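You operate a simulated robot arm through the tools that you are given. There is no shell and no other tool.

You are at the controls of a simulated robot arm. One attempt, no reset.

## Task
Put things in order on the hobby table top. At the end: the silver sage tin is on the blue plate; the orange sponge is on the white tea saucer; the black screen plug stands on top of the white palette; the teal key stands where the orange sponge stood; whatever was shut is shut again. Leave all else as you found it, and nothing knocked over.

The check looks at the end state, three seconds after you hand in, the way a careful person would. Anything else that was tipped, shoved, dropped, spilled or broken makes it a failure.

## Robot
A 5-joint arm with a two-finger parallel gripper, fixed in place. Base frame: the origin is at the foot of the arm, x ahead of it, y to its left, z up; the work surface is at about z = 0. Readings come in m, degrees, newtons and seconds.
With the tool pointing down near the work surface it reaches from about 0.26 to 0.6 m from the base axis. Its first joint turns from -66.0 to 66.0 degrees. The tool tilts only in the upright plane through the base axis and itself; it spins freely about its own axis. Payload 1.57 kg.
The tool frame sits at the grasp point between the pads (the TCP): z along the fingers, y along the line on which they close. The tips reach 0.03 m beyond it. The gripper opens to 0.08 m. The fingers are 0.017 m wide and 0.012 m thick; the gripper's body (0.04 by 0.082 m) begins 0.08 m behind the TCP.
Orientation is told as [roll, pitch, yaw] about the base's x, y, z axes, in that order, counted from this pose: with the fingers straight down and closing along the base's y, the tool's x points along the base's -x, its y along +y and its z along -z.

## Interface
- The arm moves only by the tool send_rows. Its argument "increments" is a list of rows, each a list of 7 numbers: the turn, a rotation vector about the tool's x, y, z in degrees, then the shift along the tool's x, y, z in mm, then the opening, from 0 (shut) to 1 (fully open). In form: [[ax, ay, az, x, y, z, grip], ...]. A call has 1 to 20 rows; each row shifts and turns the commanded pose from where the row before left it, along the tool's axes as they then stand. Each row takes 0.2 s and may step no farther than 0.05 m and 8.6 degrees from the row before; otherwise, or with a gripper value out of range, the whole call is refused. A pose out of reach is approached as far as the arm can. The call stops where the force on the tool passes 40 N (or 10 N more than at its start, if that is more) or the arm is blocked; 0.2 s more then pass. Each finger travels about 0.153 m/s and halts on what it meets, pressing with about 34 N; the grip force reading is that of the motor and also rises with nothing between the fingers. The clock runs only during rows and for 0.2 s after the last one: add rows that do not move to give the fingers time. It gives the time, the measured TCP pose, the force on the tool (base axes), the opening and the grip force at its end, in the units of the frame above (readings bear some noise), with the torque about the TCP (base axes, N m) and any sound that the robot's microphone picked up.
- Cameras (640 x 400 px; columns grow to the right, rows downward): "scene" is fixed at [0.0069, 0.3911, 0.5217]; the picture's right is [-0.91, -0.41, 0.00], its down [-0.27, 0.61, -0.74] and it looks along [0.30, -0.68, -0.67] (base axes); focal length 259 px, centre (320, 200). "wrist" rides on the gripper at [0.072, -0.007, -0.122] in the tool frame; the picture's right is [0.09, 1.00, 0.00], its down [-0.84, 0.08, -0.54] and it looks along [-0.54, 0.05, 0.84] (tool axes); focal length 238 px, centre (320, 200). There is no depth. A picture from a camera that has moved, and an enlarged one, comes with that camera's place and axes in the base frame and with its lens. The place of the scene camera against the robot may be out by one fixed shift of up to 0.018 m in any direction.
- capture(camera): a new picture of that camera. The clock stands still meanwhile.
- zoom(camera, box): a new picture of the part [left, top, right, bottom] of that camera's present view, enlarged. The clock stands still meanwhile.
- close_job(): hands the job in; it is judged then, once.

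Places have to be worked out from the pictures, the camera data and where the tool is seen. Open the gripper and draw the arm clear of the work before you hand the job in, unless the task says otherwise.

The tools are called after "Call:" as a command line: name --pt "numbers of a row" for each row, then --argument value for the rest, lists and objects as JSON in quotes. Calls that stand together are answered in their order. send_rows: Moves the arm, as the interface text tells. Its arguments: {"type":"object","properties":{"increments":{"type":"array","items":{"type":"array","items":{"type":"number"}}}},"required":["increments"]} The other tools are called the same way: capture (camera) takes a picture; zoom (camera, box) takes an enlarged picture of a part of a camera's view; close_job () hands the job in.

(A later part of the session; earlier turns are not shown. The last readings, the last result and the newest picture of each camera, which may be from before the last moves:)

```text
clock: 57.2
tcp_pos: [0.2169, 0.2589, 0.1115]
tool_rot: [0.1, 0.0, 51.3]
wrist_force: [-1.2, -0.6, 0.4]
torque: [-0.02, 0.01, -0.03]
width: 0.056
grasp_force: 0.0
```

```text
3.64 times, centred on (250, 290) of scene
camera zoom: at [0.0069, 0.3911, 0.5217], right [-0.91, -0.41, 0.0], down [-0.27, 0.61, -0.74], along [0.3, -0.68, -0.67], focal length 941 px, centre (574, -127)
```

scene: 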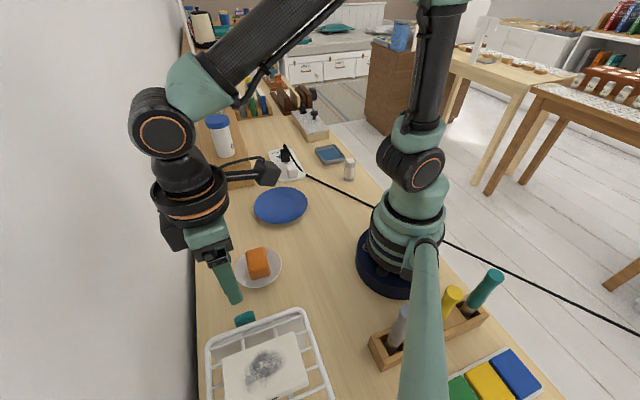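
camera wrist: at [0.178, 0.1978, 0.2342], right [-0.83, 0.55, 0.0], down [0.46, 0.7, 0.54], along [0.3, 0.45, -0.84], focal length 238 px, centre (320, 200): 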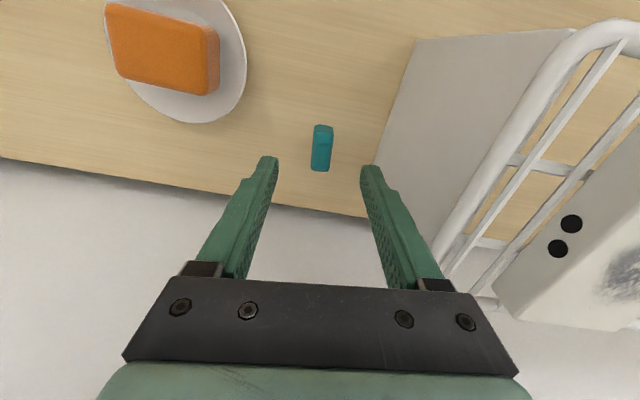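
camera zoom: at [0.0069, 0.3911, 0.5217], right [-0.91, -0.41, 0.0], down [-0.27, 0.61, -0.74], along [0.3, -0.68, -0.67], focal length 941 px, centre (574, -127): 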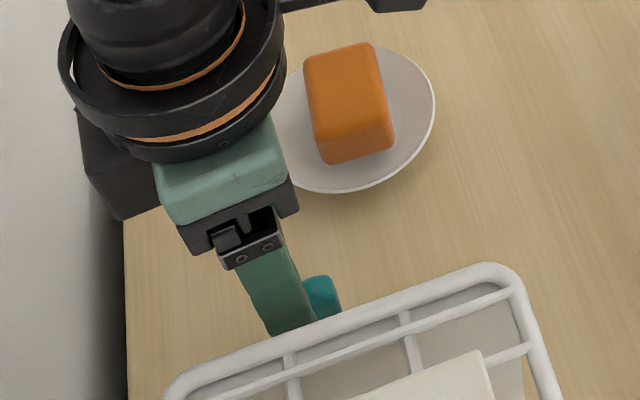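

Combining views, the key's body tops out at z≈0.053 and it stands on a thin metal stub; centre ≈(0.216, 0.256). I shift 2.5 mm along x and descend to z≈0.045 with the fingers straddling it.

Call:
send_rows --pt "0 0 0 2.5 0 15 0.7" --pt "0 0 0 0 0 20 0.7" --pt "0 0 0 0 0 20 0.7" --pt "0 0 0 0 0 11 0.7" --pt "0 0 0 0 0 0 0.7" --pt "0 0 0 0 0 0 0.7"

Call:
capture --camera "wrist"

Call:
zoom --camera "wrist" --box '[250, 140, 390, 240]'

Call:
zoom --camera "scene" --box '[190, 235, 310, 345]'

```text
clock: 58.6
tcp_pos: [0.2153, 0.2591, 0.0453]
tool_rot: [0.0, -0.1, 51.3]
wrist_force: [0.2, -1.0, -0.1]
torque: [0.03, 0.0, -0.01]
width: 0.056
grasp_force: 0.1
```

```text
taken
camera wrist: at [0.1754, 0.1982, 0.1675], right [-0.83, 0.55, 0.0], down [0.46, 0.7, 0.54], along [0.3, 0.45, -0.84], focal length 238 px, centre (320, 200)
```

wrist: 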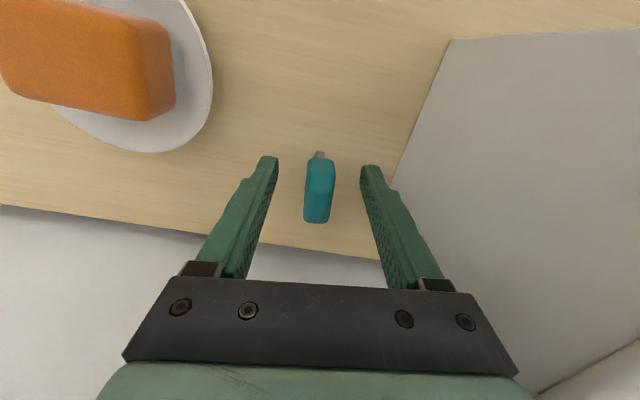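

```text
4.00 times, centred on (320, 190) of wrist
camera zoom: at [0.1754, 0.1982, 0.1675], right [-0.83, 0.55, 0.0], down [0.46, 0.7, 0.54], along [0.3, 0.45, -0.84], focal length 953 px, centre (320, 240)
```

zoom: 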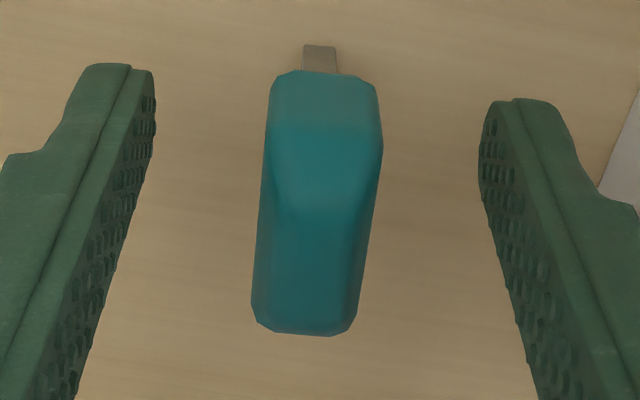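

```text
3.64 times, centred on (250, 290) of scene
camera zoom: at [0.0069, 0.3911, 0.5217], right [-0.91, -0.41, 0.0], down [-0.27, 0.61, -0.74], along [0.3, -0.68, -0.67], focal length 941 px, centre (574, -127)
```

zoom: 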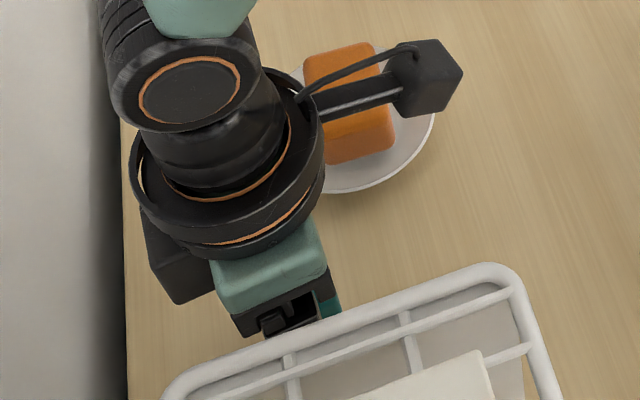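

The key is centred between the pads. I close on it.

Call:
send_rows --pt "0 0 0 0 0 0 0.5" --pt "0 0 0 0 0 0 0.35" --pt "0 0 0 0 0 0 0.2" --pt "0 0 0 0 0 0 0.1" --pt "0 0 0 0 0 0 0.1" --pt "0 0 0 0 0 0 0.1"

Call:
zoom --camera "wrist" --box '[250, 140, 390, 240]'

```text
clock: 60.0
tcp_pos: [0.2154, 0.2597, 0.0452]
tool_rot: [-0.1, 0.0, 51.2]
wrist_force: [0.3, 0.0, 0.5]
torque: [0.02, 0.03, 0.02]
width: 0.0152
grasp_force: 31.2
```

```text
4.00 times, centred on (320, 190) of wrist
camera zoom: at [0.1755, 0.1982, 0.1676], right [-0.83, 0.55, 0.0], down [0.46, 0.7, 0.54], along [0.3, 0.45, -0.84], focal length 953 px, centre (320, 240)
```

zoom: 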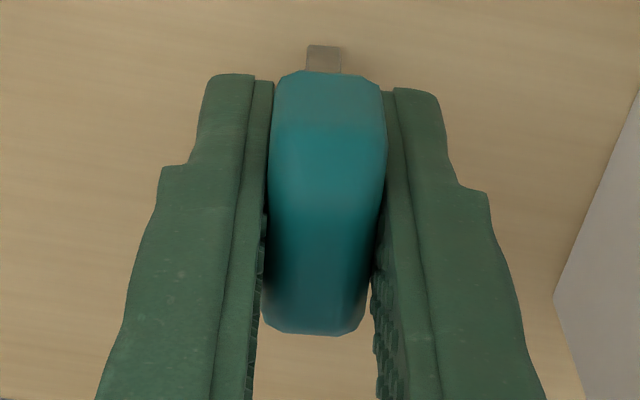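

Gripped at 15 mm. I lift it straight up, clear of the rack.

Call:
send_rows --pt "0 0 0 0 0 -10 0.05" --pt "0 0 0 0 0 -15 0.05" --pt "0 0 0 0 0 -25 0.05" --pt "0 0 0 0 0 -35 0.05" --pt "0 0 0 0 0 -40 0.05" --pt "0 0 0 0 0 -40 0.05" --pt "0 0 0 0 0 0 0.05" --pt "0 0 0 0 0 0 0.05"

Call:
zoom --camera "wrist" --box '[250, 140, 390, 240]'

Call:
capture --camera "scene"

Call:
zoom --camera "scene" --box '[170, 180, 290, 290]'

```text
clock: 61.8
tcp_pos: [0.2175, 0.2554, 0.2114]
tool_rot: [0.0, 0.0, 51.3]
wrist_force: [0.1, -0.3, -0.4]
torque: [-0.02, 0.01, -0.01]
width: 0.0147
grasp_force: 31.1
```

```text
4.00 times, centred on (320, 190) of wrist
camera zoom: at [0.1769, 0.1953, 0.3336], right [-0.83, 0.55, 0.0], down [0.46, 0.7, 0.54], along [0.3, 0.45, -0.84], focal length 953 px, centre (320, 240)
```

zoom: 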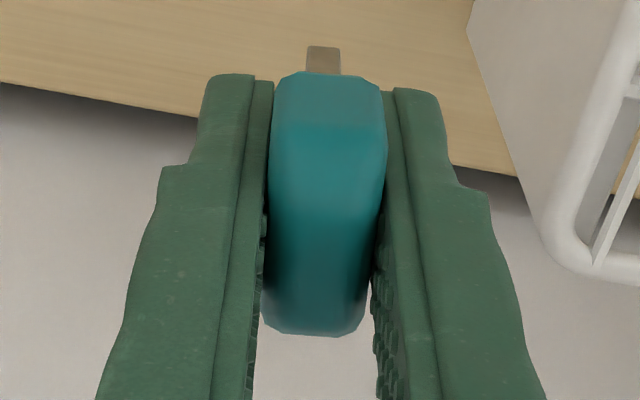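

```text
taken
```

scene: 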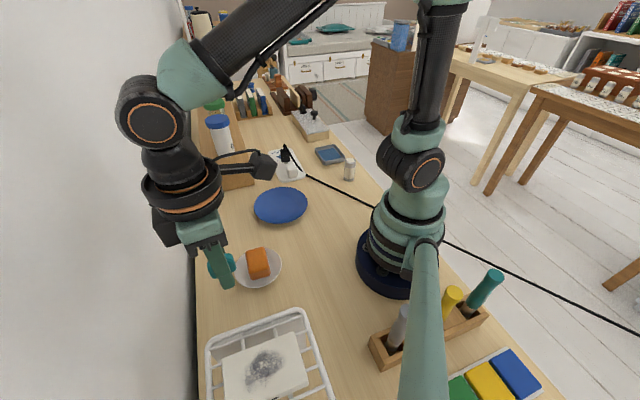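

```text
3.64 times, centred on (230, 235) of scene
camera zoom: at [0.0069, 0.3911, 0.5217], right [-0.91, -0.41, 0.0], down [-0.27, 0.61, -0.74], along [0.3, -0.68, -0.67], focal length 941 px, centre (647, 73)
```

zoom: 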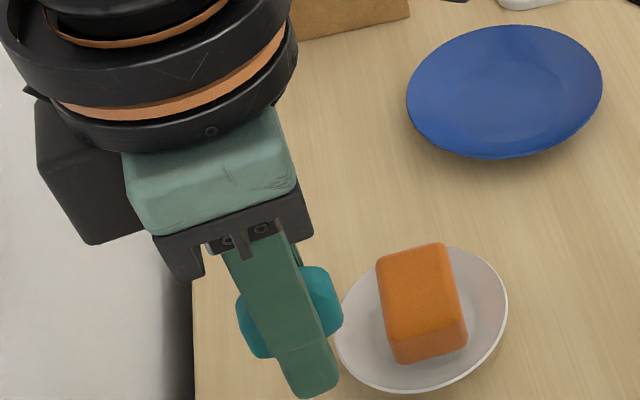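

The key is held upright and the rack is untouched. I swing it out over the table (waypoint near (0.34, 0)) to above the empty sponge dish, turning the yaw to 43.5° to match the dish.

Call:
send_rows --pt "0 0 7.8 0 0 0 0.05" --pt "0 0 0 6 -20 0 0.05" --pt "0 0 0 12 -38 0 0.05" --pt "0 0 0 12.9 -39 0 0.05" --pt "0 0 0 12 -38.5 0 0.05" --pt "0 0 0 13 -38.5 0 0.05" --pt "0 0 0 15 -38.5 0 0.05" --pt "0 0 0 17 -35 0 0.05" --pt "0 0 0 22 -30 0 0.05" --pt "0 0 0 28 -28 0 0.05" --pt "0 0 0 30 -27 0 0.05" --pt "0 0 0 32 -26 0 0.05" --pt "0 0 0 32 -26 0 0.05" --pt "0 0 0 32 -26 0 0.05" --pt "0 0 0 32 -26 0 0.05" --pt "0 0 0 28 -23 0 0.05" --pt "0 0 0 20 -17 0 0.05" --pt "0 0 0 11.6 -15.1 0 0.05" --pt "0 0 0 0 0 0 0.05" --pt "0 0 0 0 0 0 0.05"

Call:
capture --camera "wrist"

Call:
capture --camera "scene"

```text
clock: 66.0
tcp_pos: [0.298, -0.344, 0.2129]
tool_rot: [0.0, 0.0, 43.5]
wrist_force: [0.4, 0.1, -0.5]
torque: [0.04, 0.01, -0.05]
width: 0.0152
grasp_force: 31.0
```

```text
taken
camera wrist: at [0.2496, -0.3991, 0.3349], right [-0.75, 0.66, 0.0], down [0.55, 0.63, 0.54], along [0.36, 0.41, -0.84], focal length 238 px, centre (320, 200)
```

wrist: 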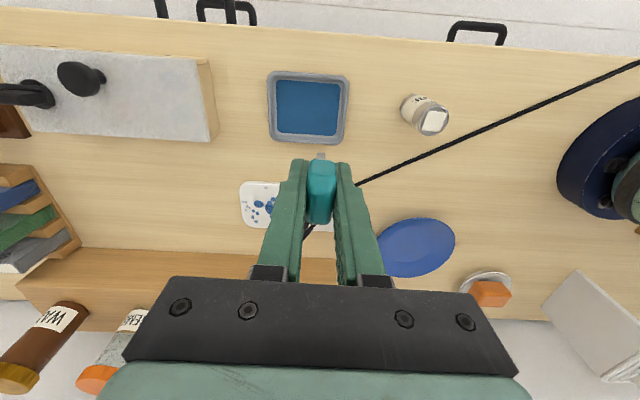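

```text
taken
```

scene: 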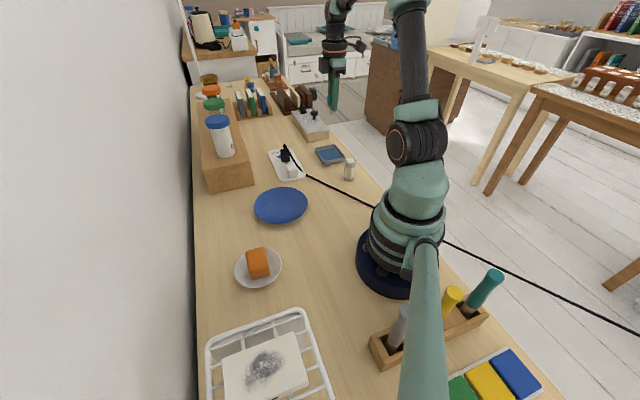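

Call:
zoom --camera "wrist" --box '[240, 50, 400, 170]'

```text
3.33 times, centred on (320, 110) of wrist
camera zoom: at [0.2496, -0.3991, 0.3349], right [-0.75, 0.66, 0.0], down [0.55, 0.63, 0.54], along [0.36, 0.41, -0.84], focal length 794 px, centre (320, 500)
```

zoom: 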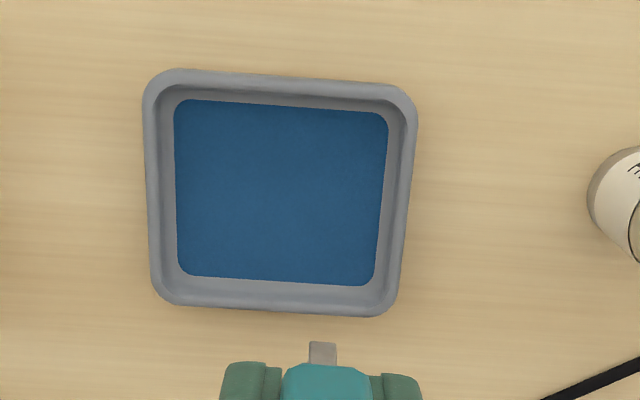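

Dish floor centre comes out at (0.3077, −0.358), consistent with where the sponge stood. I shift over it and descend to z≈0.065 (key stub ~1 cm above the floor).

Call:
send_rows --pt "0 0 0 2.4 -15.6 10 0.05" --pt "0 0 0 0 0 30 0.05" --pt "0 0 0 0 0 30 0.05" --pt "0 0 0 0 0 30 0.05" --pt "0 0 0 0 0 25 0.05" --pt "0 0 0 0 0 15 0.05" --pt "0 0 0 0 0 8 0.05" --pt "0 0 0 0 0 0 0.05" --pt "0 0 0 0 0 0 0.05"

Call:
capture --camera "wrist"

Call:
zoom --camera "wrist" --box '[230, 110, 410, 240]'

Call:
zoom --camera "scene" --box '[305, 120, 365, 170]'

```text
clock: 68.0
tcp_pos: [0.3055, -0.3599, 0.0633]
tool_rot: [0.2, 0.0, 43.4]
wrist_force: [0.3, -0.5, -0.6]
torque: [0.01, -0.02, 0.02]
width: 0.0151
grasp_force: 31.2
```

```text
taken
camera wrist: at [0.2582, -0.4141, 0.1846], right [-0.75, 0.66, 0.0], down [0.55, 0.63, 0.54], along [0.36, 0.41, -0.84], focal length 238 px, centre (320, 200)
```

wrist: 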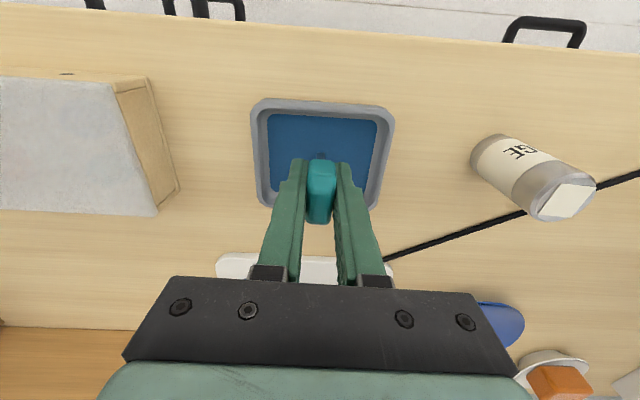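

```text
3.08 times, centred on (320, 175) of wrist
camera zoom: at [0.2582, -0.4141, 0.1846], right [-0.75, 0.66, 0.0], down [0.55, 0.63, 0.54], along [0.36, 0.41, -0.84], focal length 733 px, centre (320, 277)
```

zoom: 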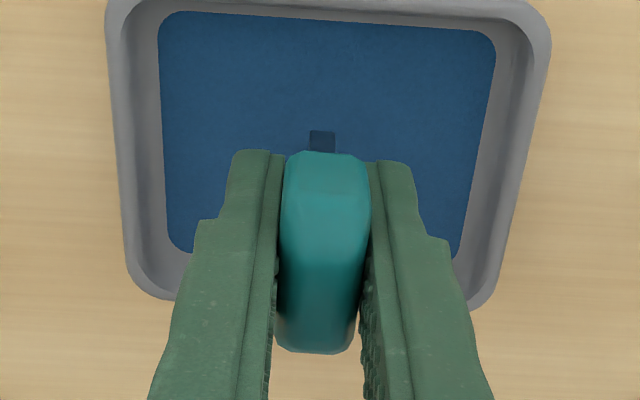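

```text
8.00 times, centred on (335, 145) of scene
camera zoom: at [0.0069, 0.3911, 0.5217], right [-0.91, -0.41, 0.0], down [-0.27, 0.61, -0.74], along [0.3, -0.68, -0.67], focal length 2071 px, centre (200, 640)
```

zoom: 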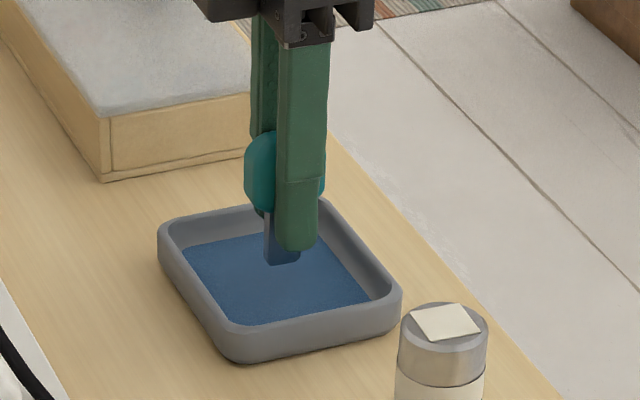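

The stub hangs above the dish floor. I correct 3 mm toward −x and lower, feeling for contact.

Call:
send_rows --pt "0 0 0 -3 1 0 0.05" --pt "0 0 0 0 0 2.5 0.05" --pt "0 0 0 0 0 2.5 0.05" --pt "0 0 0 0 0 0 0.05"

Call:
send_rows --pt "0 0 0 0 0 1.5 0.05" --pt "0 0 0 0 0 0 0.05"

Call:
send_rows --pt "0 0 0 0 0 1.2 0.05" --pt "0 0 0 0 0 0 0.05"

Call:
send_rows --pt "0 0 0 0 0 1.2 0.05" --pt "0 0 0 0 0 0 0.05"

```text
clock: 69.0
tcp_pos: [0.3073, -0.3545, 0.0583]
tool_rot: [0.0, 0.0, 43.5]
wrist_force: [-0.4, 0.4, -0.2]
torque: [-0.03, 0.02, -0.01]
width: 0.0149
grasp_force: 30.8
```

```text
clock: 69.6
tcp_pos: [0.3072, -0.3544, 0.0558]
tool_rot: [0.0, 0.1, 43.5]
wrist_force: [0.8, -0.1, 0.1]
torque: [0.0, 0.01, -0.01]
width: 0.0152
grasp_force: 31.7
```

```text
clock: 70.2
tcp_pos: [0.3059, -0.3536, 0.056]
tool_rot: [0.1, 0.0, 43.5]
wrist_force: [0.6, 0.3, -0.4]
torque: [0.0, 0.01, -0.01]
width: 0.0151
grasp_force: 31.2
```

```text
clock: 70.8
tcp_pos: [0.3083, -0.3549, 0.0547]
tool_rot: [0.0, -0.1, 43.5]
wrist_force: [-0.5, -0.7, 0.9]
torque: [0.04, 0.03, 0.0]
width: 0.0151
grasp_force: 31.1
```

Call:
send_rows --pt "0 0 0 0 0 1 0.05" --pt "0 0 0 0 0 0 0.05"

Call:
send_rows --pt "0 0 0 0 0 0.8 0.05" --pt "0 0 0 0 0 0 0.05"

Call:
zoom --camera "scene" --box '[305, 120, 365, 170]'

```text
clock: 71.4
tcp_pos: [0.3083, -0.3545, 0.0546]
tool_rot: [-0.1, 0.1, 43.5]
wrist_force: [-3.3, 0.5, 11.2]
torque: [0.02, 0.14, -0.02]
width: 0.0152
grasp_force: 30.9
```

```text
clock: 72.0
tcp_pos: [0.3078, -0.3542, 0.0536]
tool_rot: [-0.2, 0.0, 43.5]
wrist_force: [0.7, 2.0, 22.1]
torque: [0.08, 0.01, -0.03]
width: 0.0153
grasp_force: 30.8
```

```text
8.00 times, centred on (335, 145) of scene
camera zoom: at [0.0069, 0.3912, 0.5217], right [-0.91, -0.41, 0.0], down [-0.27, 0.61, -0.74], along [0.3, -0.68, -0.67], focal length 2071 px, centre (200, 640)
```

zoom: 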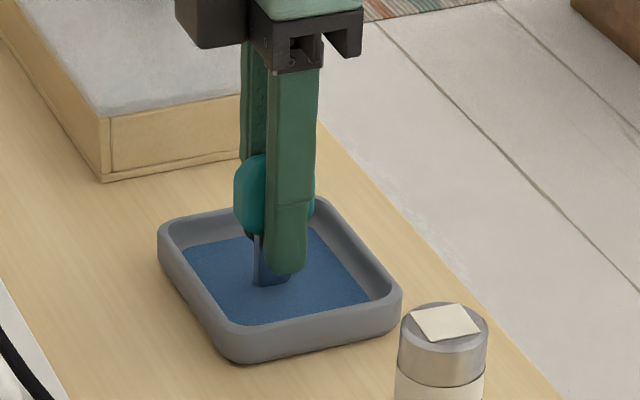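

Contact (22 N). I ease up ~1.3 mm to unload before releasing.

Call:
send_rows --pt "0 0 0 0 0 -1.2 0.05" --pt "0 0 0 0 0 0 0.05" --pt "0 0 0 0 0 0 0.05"

```text
clock: 72.8
tcp_pos: [0.3072, -0.3544, 0.0535]
tool_rot: [0.0, 0.0, 43.5]
wrist_force: [2.4, -3.0, 8.7]
torque: [-0.11, -0.11, 0.0]
width: 0.0151
grasp_force: 31.0
```

Call:
send_rows --pt "0 0 0 0 0 -0.5 0.05" --pt "0 0 0 0 0 0 0.05" --pt "0 0 0 0 0 0 0.05"

```text
clock: 73.6
tcp_pos: [0.3081, -0.3526, 0.0532]
tool_rot: [0.0, 0.1, 43.5]
wrist_force: [-1.7, 0.0, 3.4]
torque: [-0.01, 0.07, 0.0]
width: 0.0152
grasp_force: 30.5
```

Only ~3 N now, key standing on the dish floor. I open the fingers slowly to about 40 mm.

Call:
send_rows --pt "0 0 0 0 0 0 0.15" --pt "0 0 0 0 0 0 0.2" --pt "0 0 0 0 0 0 0.24" --pt "0 0 0 0 0 0 0.3" --pt "0 0 0 0 0 0 0.38" --pt "0 0 0 0 0 0 0.48" --pt "0 0 0 0 0 0 0.48" --pt "0 0 0 0 0 0 0.48"

Call:
zoom --camera "scene" --box '[305, 120, 365, 170]'

Call:
zoom --camera "wrist" --box '[230, 110, 410, 240]'

```text
clock: 75.4
tcp_pos: [0.3079, -0.3539, 0.0527]
tool_rot: [0.0, 0.0, 43.5]
wrist_force: [0.4, 0.1, -0.4]
torque: [0.0, -0.01, -0.03]
width: 0.0382
grasp_force: 0.0
```

```text
8.00 times, centred on (335, 145) of scene
camera zoom: at [0.0069, 0.3911, 0.5217], right [-0.91, -0.41, 0.0], down [-0.27, 0.61, -0.74], along [0.3, -0.68, -0.67], focal length 2071 px, centre (200, 640)
```

zoom: 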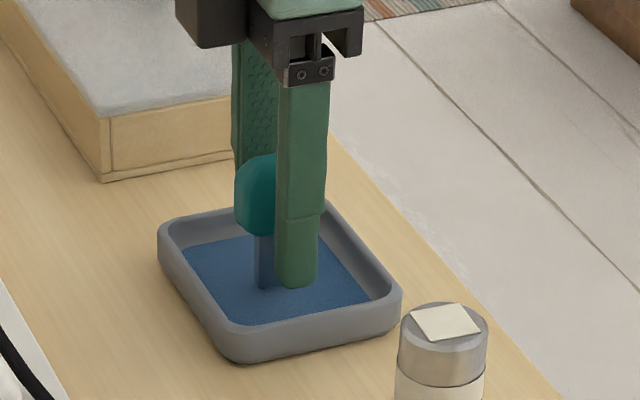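

```text
3.08 times, centred on (320, 175) of wrist
camera zoom: at [0.2604, -0.4088, 0.1755], right [-0.75, 0.66, 0.0], down [0.55, 0.63, 0.54], along [0.36, 0.41, -0.84], focal length 733 px, centre (320, 277)
```

zoom: 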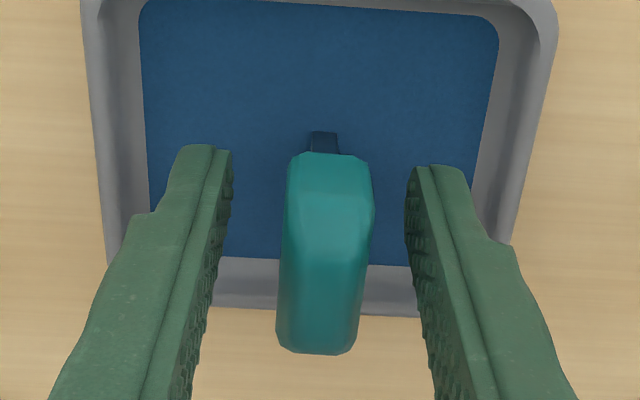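

The key stands by itself in the middle of the dish. I retreat straight up and verify.

Call:
send_rows --pt "0 0 0 0 0 -10 0.48" --pt "0 0 0 0 0 -20 0.48" --pt "0 0 0 0 0 -30 0.48" --pt "0 0 0 0 0 -35 0.48" --pt "0 0 0 0 0 -35 0.6" --pt "0 0 0 0 0 -20 0.8" --pt "0 0 0 0 0 0 1" --pt "0 0 0 0 0 0 1"

Call:
zoom --camera "scene" --box '[250, 120, 370, 200]'

Call:
capture --camera "wrist"

Call:
zoom --camera "wrist" --box '[250, 40, 490, 160]'

```text
clock: 77.2
tcp_pos: [0.3074, -0.3542, 0.2037]
tool_rot: [-0.1, 0.0, 43.4]
wrist_force: [0.1, -0.7, 0.4]
torque: [0.02, 0.0, 0.01]
width: 0.0798
grasp_force: 0.0
```

```text
5.00 times, centred on (310, 160) of scene
camera zoom: at [0.0069, 0.3911, 0.5217], right [-0.91, -0.41, 0.0], down [-0.27, 0.61, -0.74], along [0.3, -0.68, -0.67], focal length 1294 px, centre (370, 400)
```

zoom: 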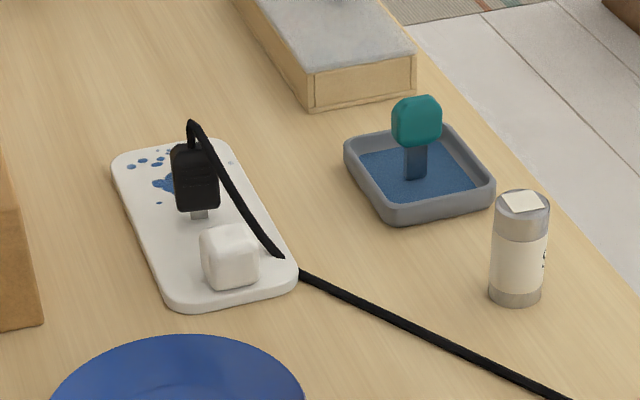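

```text
taken
camera wrist: at [0.26, -0.4084, 0.325], right [-0.75, 0.66, 0.0], down [0.55, 0.63, 0.54], along [0.36, 0.41, -0.84], focal length 238 px, centre (320, 200)
```

wrist: 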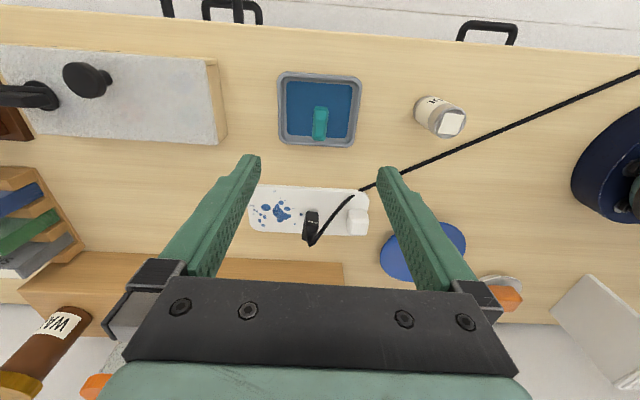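

```text
2.67 times, centred on (370, 100) of wrist
camera zoom: at [0.26, -0.4084, 0.325], right [-0.75, 0.66, 0.0], down [0.55, 0.63, 0.54], along [0.36, 0.41, -0.84], focal length 636 px, centre (187, 467)
```

zoom: 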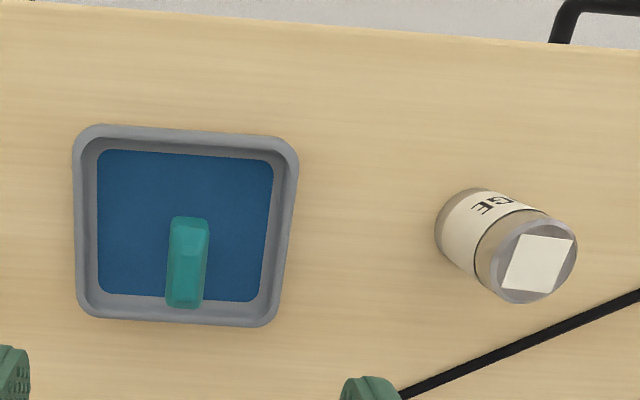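

Key stands in the dish where the sponge was; the tin's label reads "…GE" (SAGE). The tin is at about (0.203, −0.264), ~64 mm tall, ~35 mm wide. I move above it.

Call:
send_rows --pt "0 0 0 3 25 0 1" --pt "0 0 0 5 38 0 1" --pt "0 0 0 4.5 40 0 1" --pt "0 0 0 4 32 0 1" --pt "0 0 0 0 3.6 0 1" --pt "0 0 0 0 0 0 1" --pt "0 0 0 0 0 0 1"

Call:
capture --camera "wrist"

Call:
zoom --camera "wrist" --box '[240, 60, 400, 180]'

Call:
capture --camera "scene"

```text
clock: 78.8
tcp_pos: [0.1986, -0.2631, 0.2044]
tool_rot: [0.0, 0.0, 43.5]
wrist_force: [-0.1, 0.3, -0.7]
torque: [0.03, -0.01, 0.0]
width: 0.08
grasp_force: 0.1
```

```text
taken
camera wrist: at [0.1526, -0.3178, 0.3259], right [-0.75, 0.66, 0.0], down [0.55, 0.63, 0.54], along [0.36, 0.41, -0.84], focal length 238 px, centre (320, 200)
```

wrist: 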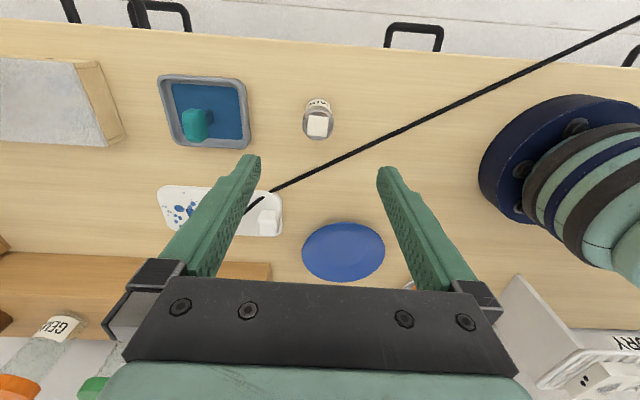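

```text
3.33 times, centred on (320, 120) of wrist
camera zoom: at [0.1526, -0.3178, 0.3259], right [-0.75, 0.66, 0.0], down [0.55, 0.63, 0.54], along [0.36, 0.41, -0.84], focal length 794 px, centre (320, 467)
```

zoom: 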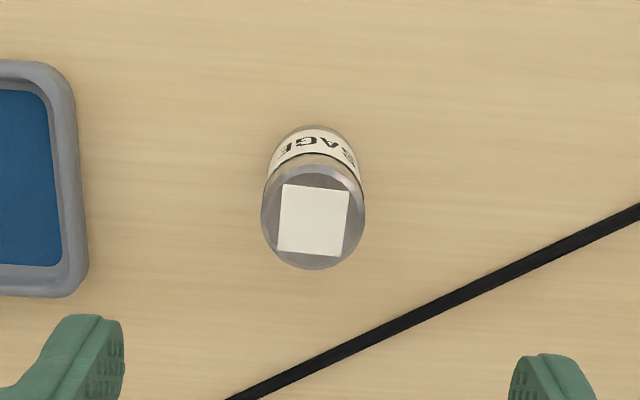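

```text
taken
```

scene: 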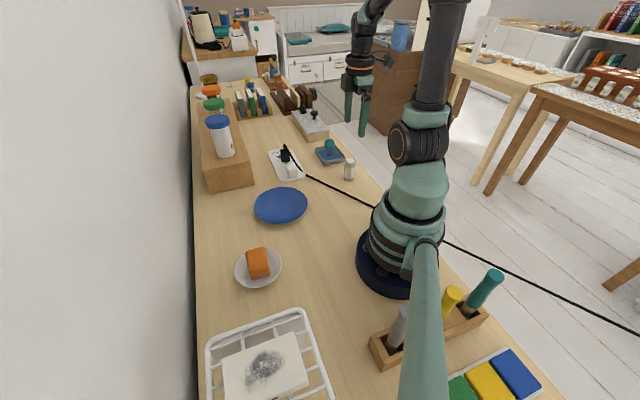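

The label reads SAGE; its axis is ~4 mm off along −y of the tool. I correct and descend with fingers open 64 mm to z≈0.075 first for a check.

Call:
send_rows --pt "0 0 0 0 -3.9 15 0.8" --pt "0 0 0 0 0 30 0.8" --pt "0 0 0 0 0 30 0.8" --pt "0 0 0 0 0 25 0.8" --pt "0 0 0 0 0 18 0.8" --pt "0 0 0 0 0 10 0.8" --pt "0 0 0 0 0 0 0.8" --pt "0 0 0 0 0 0 0.8"

Call:
capture --camera "wrist"

Call:
zoom --camera "wrist" --box '[230, 110, 410, 240]'

Call:
zoom --camera "scene" --box '[310, 110, 400, 200]'

```text
clock: 80.6
tcp_pos: [0.2025, -0.2672, 0.0755]
tool_rot: [0.0, -0.1, 43.6]
wrist_force: [-0.6, 0.7, -0.4]
torque: [-0.02, 0.02, 0.01]
width: 0.0637
grasp_force: 0.1
```

```text
taken
camera wrist: at [0.1554, -0.3213, 0.1981], right [-0.75, 0.66, 0.0], down [0.55, 0.63, 0.54], along [0.36, 0.41, -0.84], focal length 238 px, centre (320, 200)
```

wrist: 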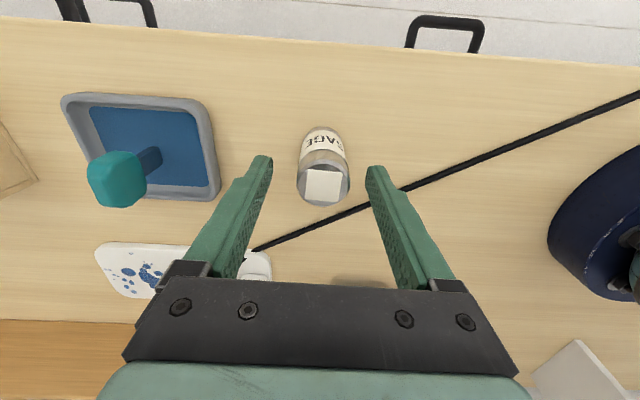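

```text
3.08 times, centred on (320, 175) of wrist
camera zoom: at [0.1554, -0.3213, 0.1981], right [-0.75, 0.66, 0.0], down [0.55, 0.63, 0.54], along [0.36, 0.41, -0.84], focal length 733 px, centre (320, 277)
```

zoom: 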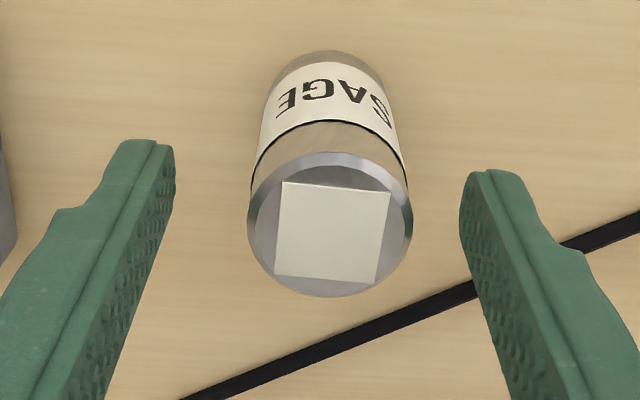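

```text
4.44 times, centred on (355, 155) of scene
camera zoom: at [0.0069, 0.3911, 0.5217], right [-0.91, -0.41, 0.0], down [-0.27, 0.61, -0.74], along [0.3, -0.68, -0.67], focal length 1150 px, centre (164, 400)
```

zoom: 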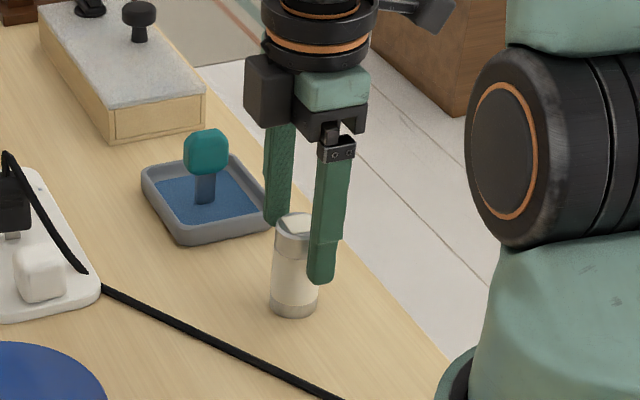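

Tin is centred within 1.6 mm. I correct, descend to z≈0.046 and close.

Call:
send_rows --pt "0 0 0 0 1.5 10 0.8" --pt "0 0 0 0 0 12 0.8" --pt "0 0 0 0 0 7.5 0.8" --pt "0 0 0 0 0 0 0.7" --pt "0 0 0 0 0 0 0.55" --pt "0 0 0 0 0 0 0.42" --pt "0 0 0 0 0 0 0.3" --pt "0 0 0 0 0 0 0.25" --pt "0 0 0 0 0 0 0.25"

Call:
zoom --camera "wrist" --box '[230, 110, 410, 240]'

Call:
zoom --camera "scene" --box '[310, 110, 400, 200]'

```text
clock: 82.6
tcp_pos: [0.202, -0.2651, 0.0463]
tool_rot: [0.0, 0.0, 43.6]
wrist_force: [-0.7, -0.8, -0.3]
torque: [0.02, 0.0, -0.03]
width: 0.0325
grasp_force: 34.0
```

```text
3.08 times, centred on (320, 175) of wrist
camera zoom: at [0.1538, -0.3204, 0.1683], right [-0.75, 0.66, 0.0], down [0.55, 0.63, 0.54], along [0.36, 0.41, -0.84], focal length 733 px, centre (320, 277)
```

zoom: 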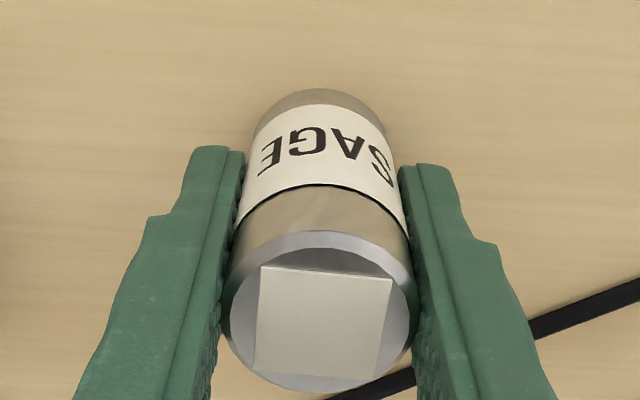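

```text
4.44 times, centred on (355, 155) of scene
camera zoom: at [0.0069, 0.3911, 0.5217], right [-0.91, -0.41, 0.0], down [-0.27, 0.61, -0.74], along [0.3, -0.68, -0.67], focal length 1150 px, centre (164, 400)
```

zoom: 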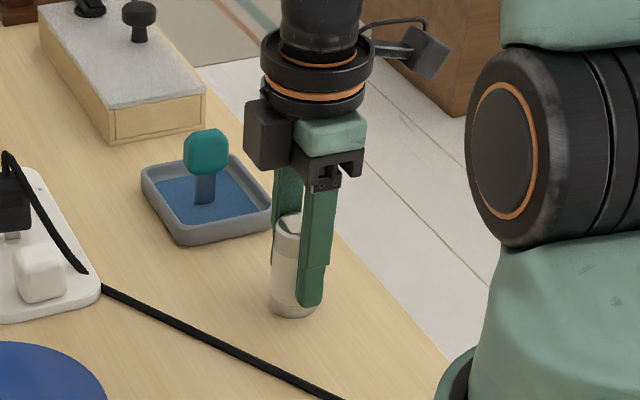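

Gripped at 32.5 mm. I lift it gently.

Call:
send_rows --pt "0 0 0 0 0 -8 0.2" --pt "0 0 0 0 0 -15 0.2" --pt "0 0 0 0 0 -25 0.2" --pt "0 0 0 0 0 -35 0.2" --pt "0 0 0 0 0 -35 0.2" --pt "0 0 0 0 0 -20 0.2" --pt "0 0 0 0 0 0 0.2" --pt "0 0 0 0 0 0 0.2"

Call:
capture --camera "wrist"

Call:
zoom --camera "scene" --box '[260, 60, 400, 220]'

```text
clock: 84.4
tcp_pos: [0.204, -0.2675, 0.1856]
tool_rot: [0.0, 0.0, 43.5]
wrist_force: [0.0, -0.2, 0.2]
torque: [0.0, 0.03, 0.02]
width: 0.0328
grasp_force: 33.9
```

```text
taken
camera wrist: at [0.1563, -0.322, 0.3072], right [-0.75, 0.66, 0.0], down [0.55, 0.63, 0.54], along [0.36, 0.41, -0.84], focal length 238 px, centre (320, 200)
```

wrist: 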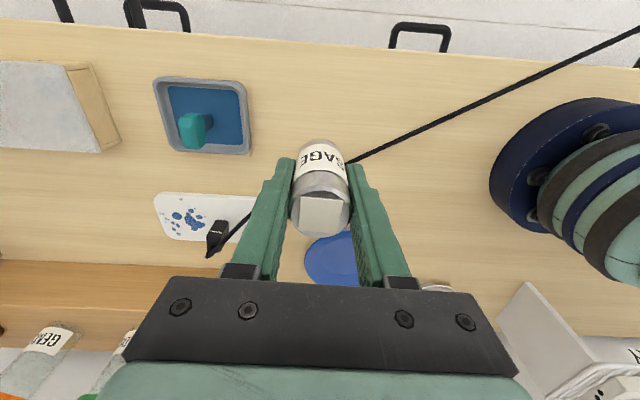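

```text
2.50 times, centred on (330, 140) of scene
camera zoom: at [0.0069, 0.3911, 0.5217], right [-0.91, -0.41, 0.0], down [-0.27, 0.61, -0.74], along [0.3, -0.68, -0.67], focal length 647 px, centre (295, 350)
```

zoom: 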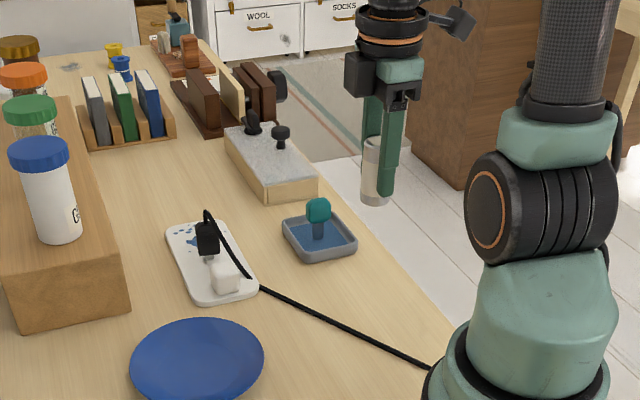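

The tin hangs upright. I carry it to above the blue plate's centre (≈(0.3225, −0.051)).

Call:
send_rows --pt "0 0 0 -15 5 0 0.2" --pt "0 0 0 -30 10 0 0.2" --pt "0 0 0 -36 11 0 0.2" --pt "0 0 0 -36 12 0 0.2" --pt "0 0 0 -36 12 0 0.2" --pt "0 0 0 -36 12 0 0.2" --pt "0 0 0 -28 8 0 0.2" --pt "0 0 0 -18 5.7 0 0.2" --pt "0 0 0 0 0 0 0.2" --pt "0 0 0 0 0 0 0.2"

Call:
capture --camera "wrist"

Call:
zoom --camera "wrist" --box '[220, 40, 420, 240]'

Call:
capture --camera "scene"

```text
clock: 86.6
tcp_pos: [0.3214, -0.0518, 0.1851]
tool_rot: [0.0, 0.0, 43.5]
wrist_force: [-0.2, 0.1, -0.5]
torque: [0.01, -0.02, 0.01]
width: 0.0326
grasp_force: 33.8
```

```text
taken
camera wrist: at [0.2741, -0.1057, 0.307], right [-0.75, 0.66, 0.0], down [0.55, 0.63, 0.54], along [0.36, 0.41, -0.84], focal length 238 px, centre (320, 200)
```

wrist: 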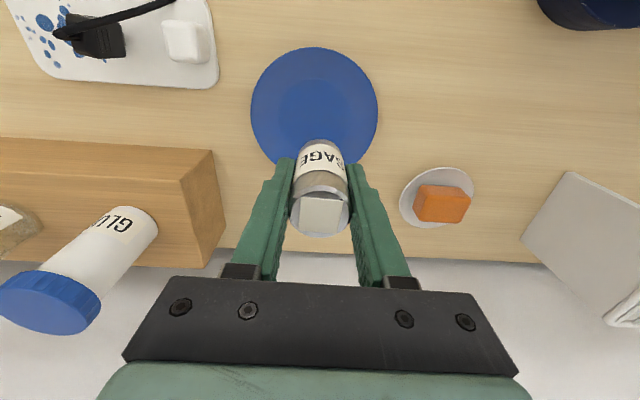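

```text
2.00 times, centred on (320, 140) of wrist
camera zoom: at [0.2741, -0.1057, 0.307], right [-0.75, 0.66, 0.0], down [0.55, 0.63, 0.54], along [0.36, 0.41, -0.84], focal length 477 px, centre (320, 320)
```

zoom: 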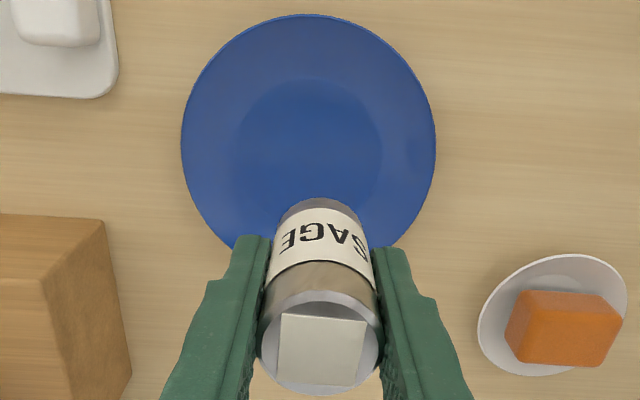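

```text
taken
```

scene: 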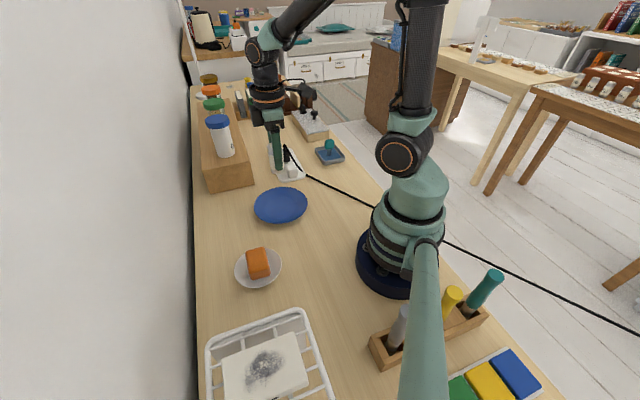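

From this near-vertical view the plate's well centre is ~7 mm along −y and ~5 mm along +x of the tool. I correct and descend to ~z 0.066.

Call:
send_rows --pt "0 0 0 5 -6.5 10 0.2" --pt "0 0 0 0 0 25 0.2" --pt "0 0 0 0 0 30 0.2" --pt "0 0 0 0 0 25 0.2" --pt "0 0 0 0 0 18 0.2" --pt "0 0 0 0 0 10 0.2" --pt "0 0 0 0 0 0 0.2" --pt "0 0 0 0 0 0 0.2"

Call:
capture --camera "wrist"

Call:
zoom --camera "scene" --box '[235, 150, 335, 230]'

```text
clock: 88.4
tcp_pos: [0.3233, -0.0592, 0.0659]
tool_rot: [0.0, 0.0, 43.5]
wrist_force: [-0.1, 0.2, 0.0]
torque: [0.02, 0.0, -0.01]
width: 0.033
grasp_force: 33.6
```

```text
taken
camera wrist: at [0.2746, -0.1134, 0.1883], right [-0.75, 0.66, 0.0], down [0.55, 0.63, 0.54], along [0.36, 0.41, -0.84], focal length 238 px, centre (320, 200)
```

wrist: 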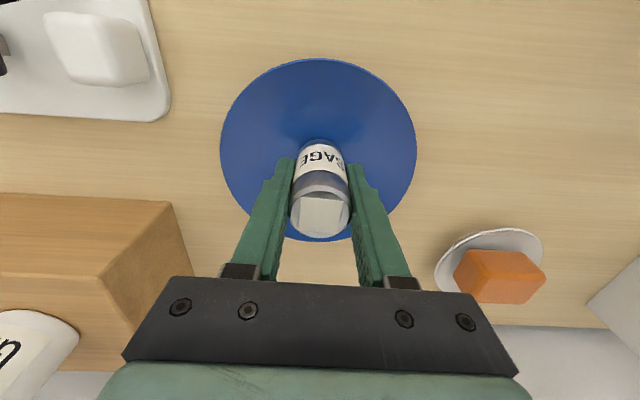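

```text
5.00 times, centred on (285, 190) of scene
camera zoom: at [0.0069, 0.3911, 0.5217], right [-0.91, -0.41, 0.0], down [-0.27, 0.61, -0.74], along [0.3, -0.68, -0.67], focal length 1294 px, centre (495, 250)
```

zoom: 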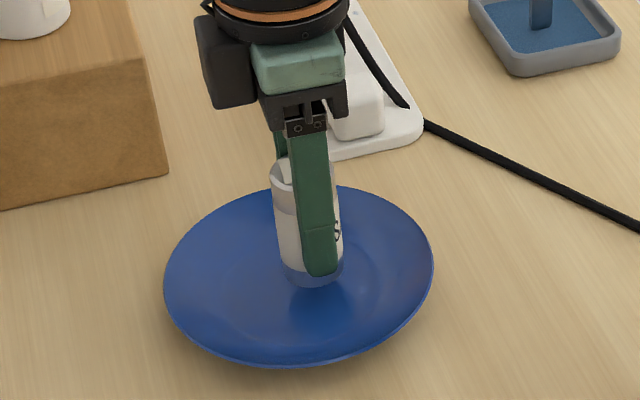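

Well centred over the plate. I lower, feeling for contact.

Call:
send_rows --pt "0 0 0 0 0 3 0.2" --pt "0 0 0 0 0 3 0.2" --pt "0 0 0 0 0 0 0.2"

Call:
send_rows --pt "0 0 0 0 0 1.5 0.2" --pt "0 0 0 0 0 0 0.2"

Call:
send_rows --pt "0 0 0 0 0 1.2 0.2" --pt "0 0 0 0 0 0 0.2"

Call:
send_rows --pt "0 0 0 0 0 1.2 0.2" --pt "0 0 0 0 0 0 0.2"

```text
clock: 89.2
tcp_pos: [0.3213, -0.0578, 0.0611]
tool_rot: [-0.1, 0.0, 43.5]
wrist_force: [-0.4, 1.3, -1.0]
torque: [0.01, 0.01, -0.01]
width: 0.0325
grasp_force: 34.1
```

```text
clock: 89.8
tcp_pos: [0.3229, -0.0574, 0.0591]
tool_rot: [0.0, -0.1, 43.5]
wrist_force: [-1.4, -0.5, -0.4]
torque: [-0.01, 0.0, -0.01]
width: 0.0326
grasp_force: 34.4
```

```text
clock: 90.4
tcp_pos: [0.3235, -0.057, 0.056]
tool_rot: [0.0, 0.0, 43.5]
wrist_force: [0.7, -0.4, -0.9]
torque: [-0.02, -0.01, 0.01]
width: 0.0322
grasp_force: 33.7
```

```text
clock: 91.0
tcp_pos: [0.3214, -0.0576, 0.0559]
tool_rot: [0.0, 0.0, 43.5]
wrist_force: [-0.7, -0.5, -0.8]
torque: [-0.03, 0.01, 0.0]
width: 0.0327
grasp_force: 34.3
```

No contact yet at z≈0.056; continue in ~1 mm steps.

Call:
send_rows --pt "0 0 0 0 0 1 0.2" --pt "0 0 0 0 0 0 0.2"

Call:
send_rows --pt "0 0 0 0 0 1 0.2" --pt "0 0 0 0 0 0 0.2"

Call:
zoom --camera "scene" --box '[250, 165, 310, 215]'

```text
clock: 91.6
tcp_pos: [0.3216, -0.0579, 0.0545]
tool_rot: [0.0, 0.0, 43.5]
wrist_force: [-0.5, 0.3, -1.0]
torque: [-0.03, -0.03, 0.04]
width: 0.0325
grasp_force: 34.3
```

```text
clock: 92.2
tcp_pos: [0.321, -0.0586, 0.0541]
tool_rot: [0.1, 0.0, 43.5]
wrist_force: [0.6, -0.5, -0.3]
torque: [0.01, 0.0, 0.0]
width: 0.0325
grasp_force: 34.1
```

```text
8.00 times, centred on (280, 190) of scene
camera zoom: at [0.0069, 0.3911, 0.5217], right [-0.91, -0.41, 0.0], down [-0.27, 0.61, -0.74], along [0.3, -0.68, -0.67], focal length 2071 px, centre (640, 280)
```

zoom: 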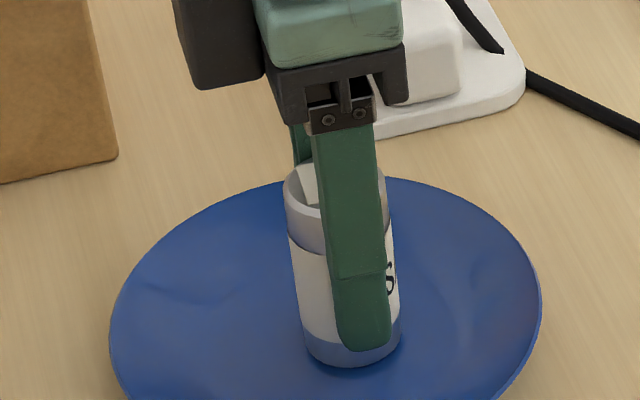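

Call:
send_rows --pt "0 0 0 0 0 0.9 0.2" --pt "0 0 0 0 0 0 0.2"

Call:
send_rows --pt "0 0 0 0 0 0.9 0.2" --pt "0 0 0 0 0 0 0.2"

```text
clock: 92.8
tcp_pos: [0.3224, -0.0579, 0.0536]
tool_rot: [-0.1, 0.0, 43.5]
wrist_force: [0.0, 0.4, 0.0]
torque: [0.03, 0.01, 0.02]
width: 0.0324
grasp_force: 33.8
```

```text
clock: 93.4
tcp_pos: [0.321, -0.0571, 0.0528]
tool_rot: [0.1, 0.0, 43.5]
wrist_force: [0.7, 0.0, -0.3]
torque: [0.03, 0.05, 0.06]
width: 0.0322
grasp_force: 33.2
```

Still free at z≈0.0525; continue.

Call:
send_rows --pt "0 0 0 0 0 0.9 0.2" --pt "0 0 0 0 0 0 0.2"

Call:
send_rows --pt "0 0 0 0 0 0.9 0.2" --pt "0 0 0 0 0 0 0.2"

```text
clock: 94.0
tcp_pos: [0.3208, -0.0578, 0.0525]
tool_rot: [-0.2, -0.2, 43.4]
wrist_force: [-1.2, -0.2, 14.2]
torque: [0.0, 0.11, -0.01]
width: 0.0327
grasp_force: 34.0
```

```text
clock: 94.6
tcp_pos: [0.3208, -0.0575, 0.051]
tool_rot: [0.0, 0.1, 43.5]
wrist_force: [-3.1, 2.2, 22.1]
torque: [0.03, 0.09, 0.06]
width: 0.0328
grasp_force: 34.3
```

Contact with the plate. I ease up about 1.6 mm to unload before releasing.

Call:
send_rows --pt "0 0 0 0 0 -1.5 0.2" --pt "0 0 0 0 0 0 0.2" --pt "0 0 0 0 0 0 0.2"

```text
clock: 95.4
tcp_pos: [0.3208, -0.0574, 0.0529]
tool_rot: [0.0, 0.0, 43.6]
wrist_force: [-0.2, 0.1, -0.3]
torque: [0.0, 0.01, -0.02]
width: 0.0324
grasp_force: 33.9
```

Call:
send_rows --pt "0 0 0 0 0 0.6 0.2" --pt "0 0 0 0 0 0 0.2" --pt "0 0 0 0 0 0 0.2"

```text
clock: 96.2
tcp_pos: [0.321, -0.0576, 0.0508]
tool_rot: [0.0, 0.0, 43.6]
wrist_force: [-0.1, -0.4, -0.4]
torque: [0.03, 0.0, 0.01]
width: 0.0327
grasp_force: 34.0
```

Call:
send_rows --pt "0 0 0 0 0 0.5 0.2" --pt "0 0 0 0 0 0 0.2" --pt "0 0 0 0 0 0 0.2"

```text
clock: 97.0
tcp_pos: [0.3207, -0.0594, 0.052]
tool_rot: [0.0, 0.0, 43.5]
wrist_force: [-0.2, -0.2, -1.1]
torque: [-0.01, 0.02, -0.01]
width: 0.0328
grasp_force: 33.7
```

Call:
send_rows --pt "0 0 0 0 0 0.4 0.2" --pt "0 0 0 0 0 0 0.2" --pt "0 0 0 0 0 0 0.2"

Call:
zoom --camera "scene" --box '[250, 165, 310, 215]'

Call:
zoom --camera "wrist" --box '[230, 110, 410, 240]'

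```text
clock: 97.8
tcp_pos: [0.3188, -0.0587, 0.0506]
tool_rot: [0.1, 0.0, 43.5]
wrist_force: [-0.3, 0.2, 1.5]
torque: [0.03, 0.0, 0.02]
width: 0.0326
grasp_force: 33.7
```

```text
8.00 times, centred on (280, 190) of scene
camera zoom: at [0.0069, 0.3911, 0.5217], right [-0.91, -0.41, 0.0], down [-0.27, 0.61, -0.74], along [0.3, -0.68, -0.67], focal length 2071 px, centre (640, 280)
```

zoom: 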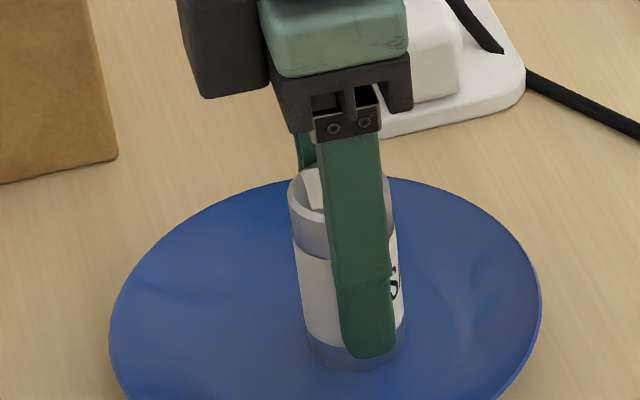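

```text
3.08 times, centred on (320, 175) of wrist
camera zoom: at [0.2729, -0.1128, 0.1731], right [-0.75, 0.66, 0.0], down [0.55, 0.63, 0.54], along [0.36, 0.41, -0.84], focal length 733 px, centre (320, 277)
```

zoom: 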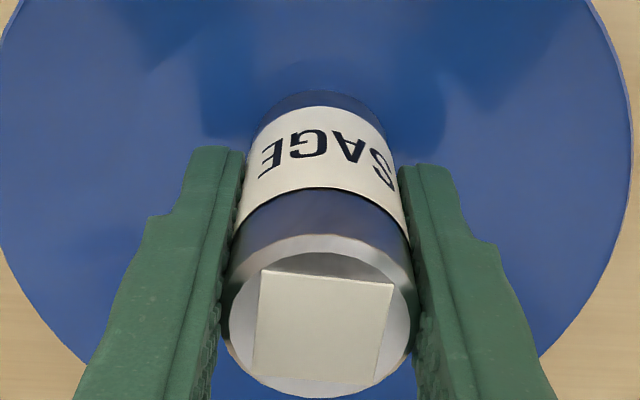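

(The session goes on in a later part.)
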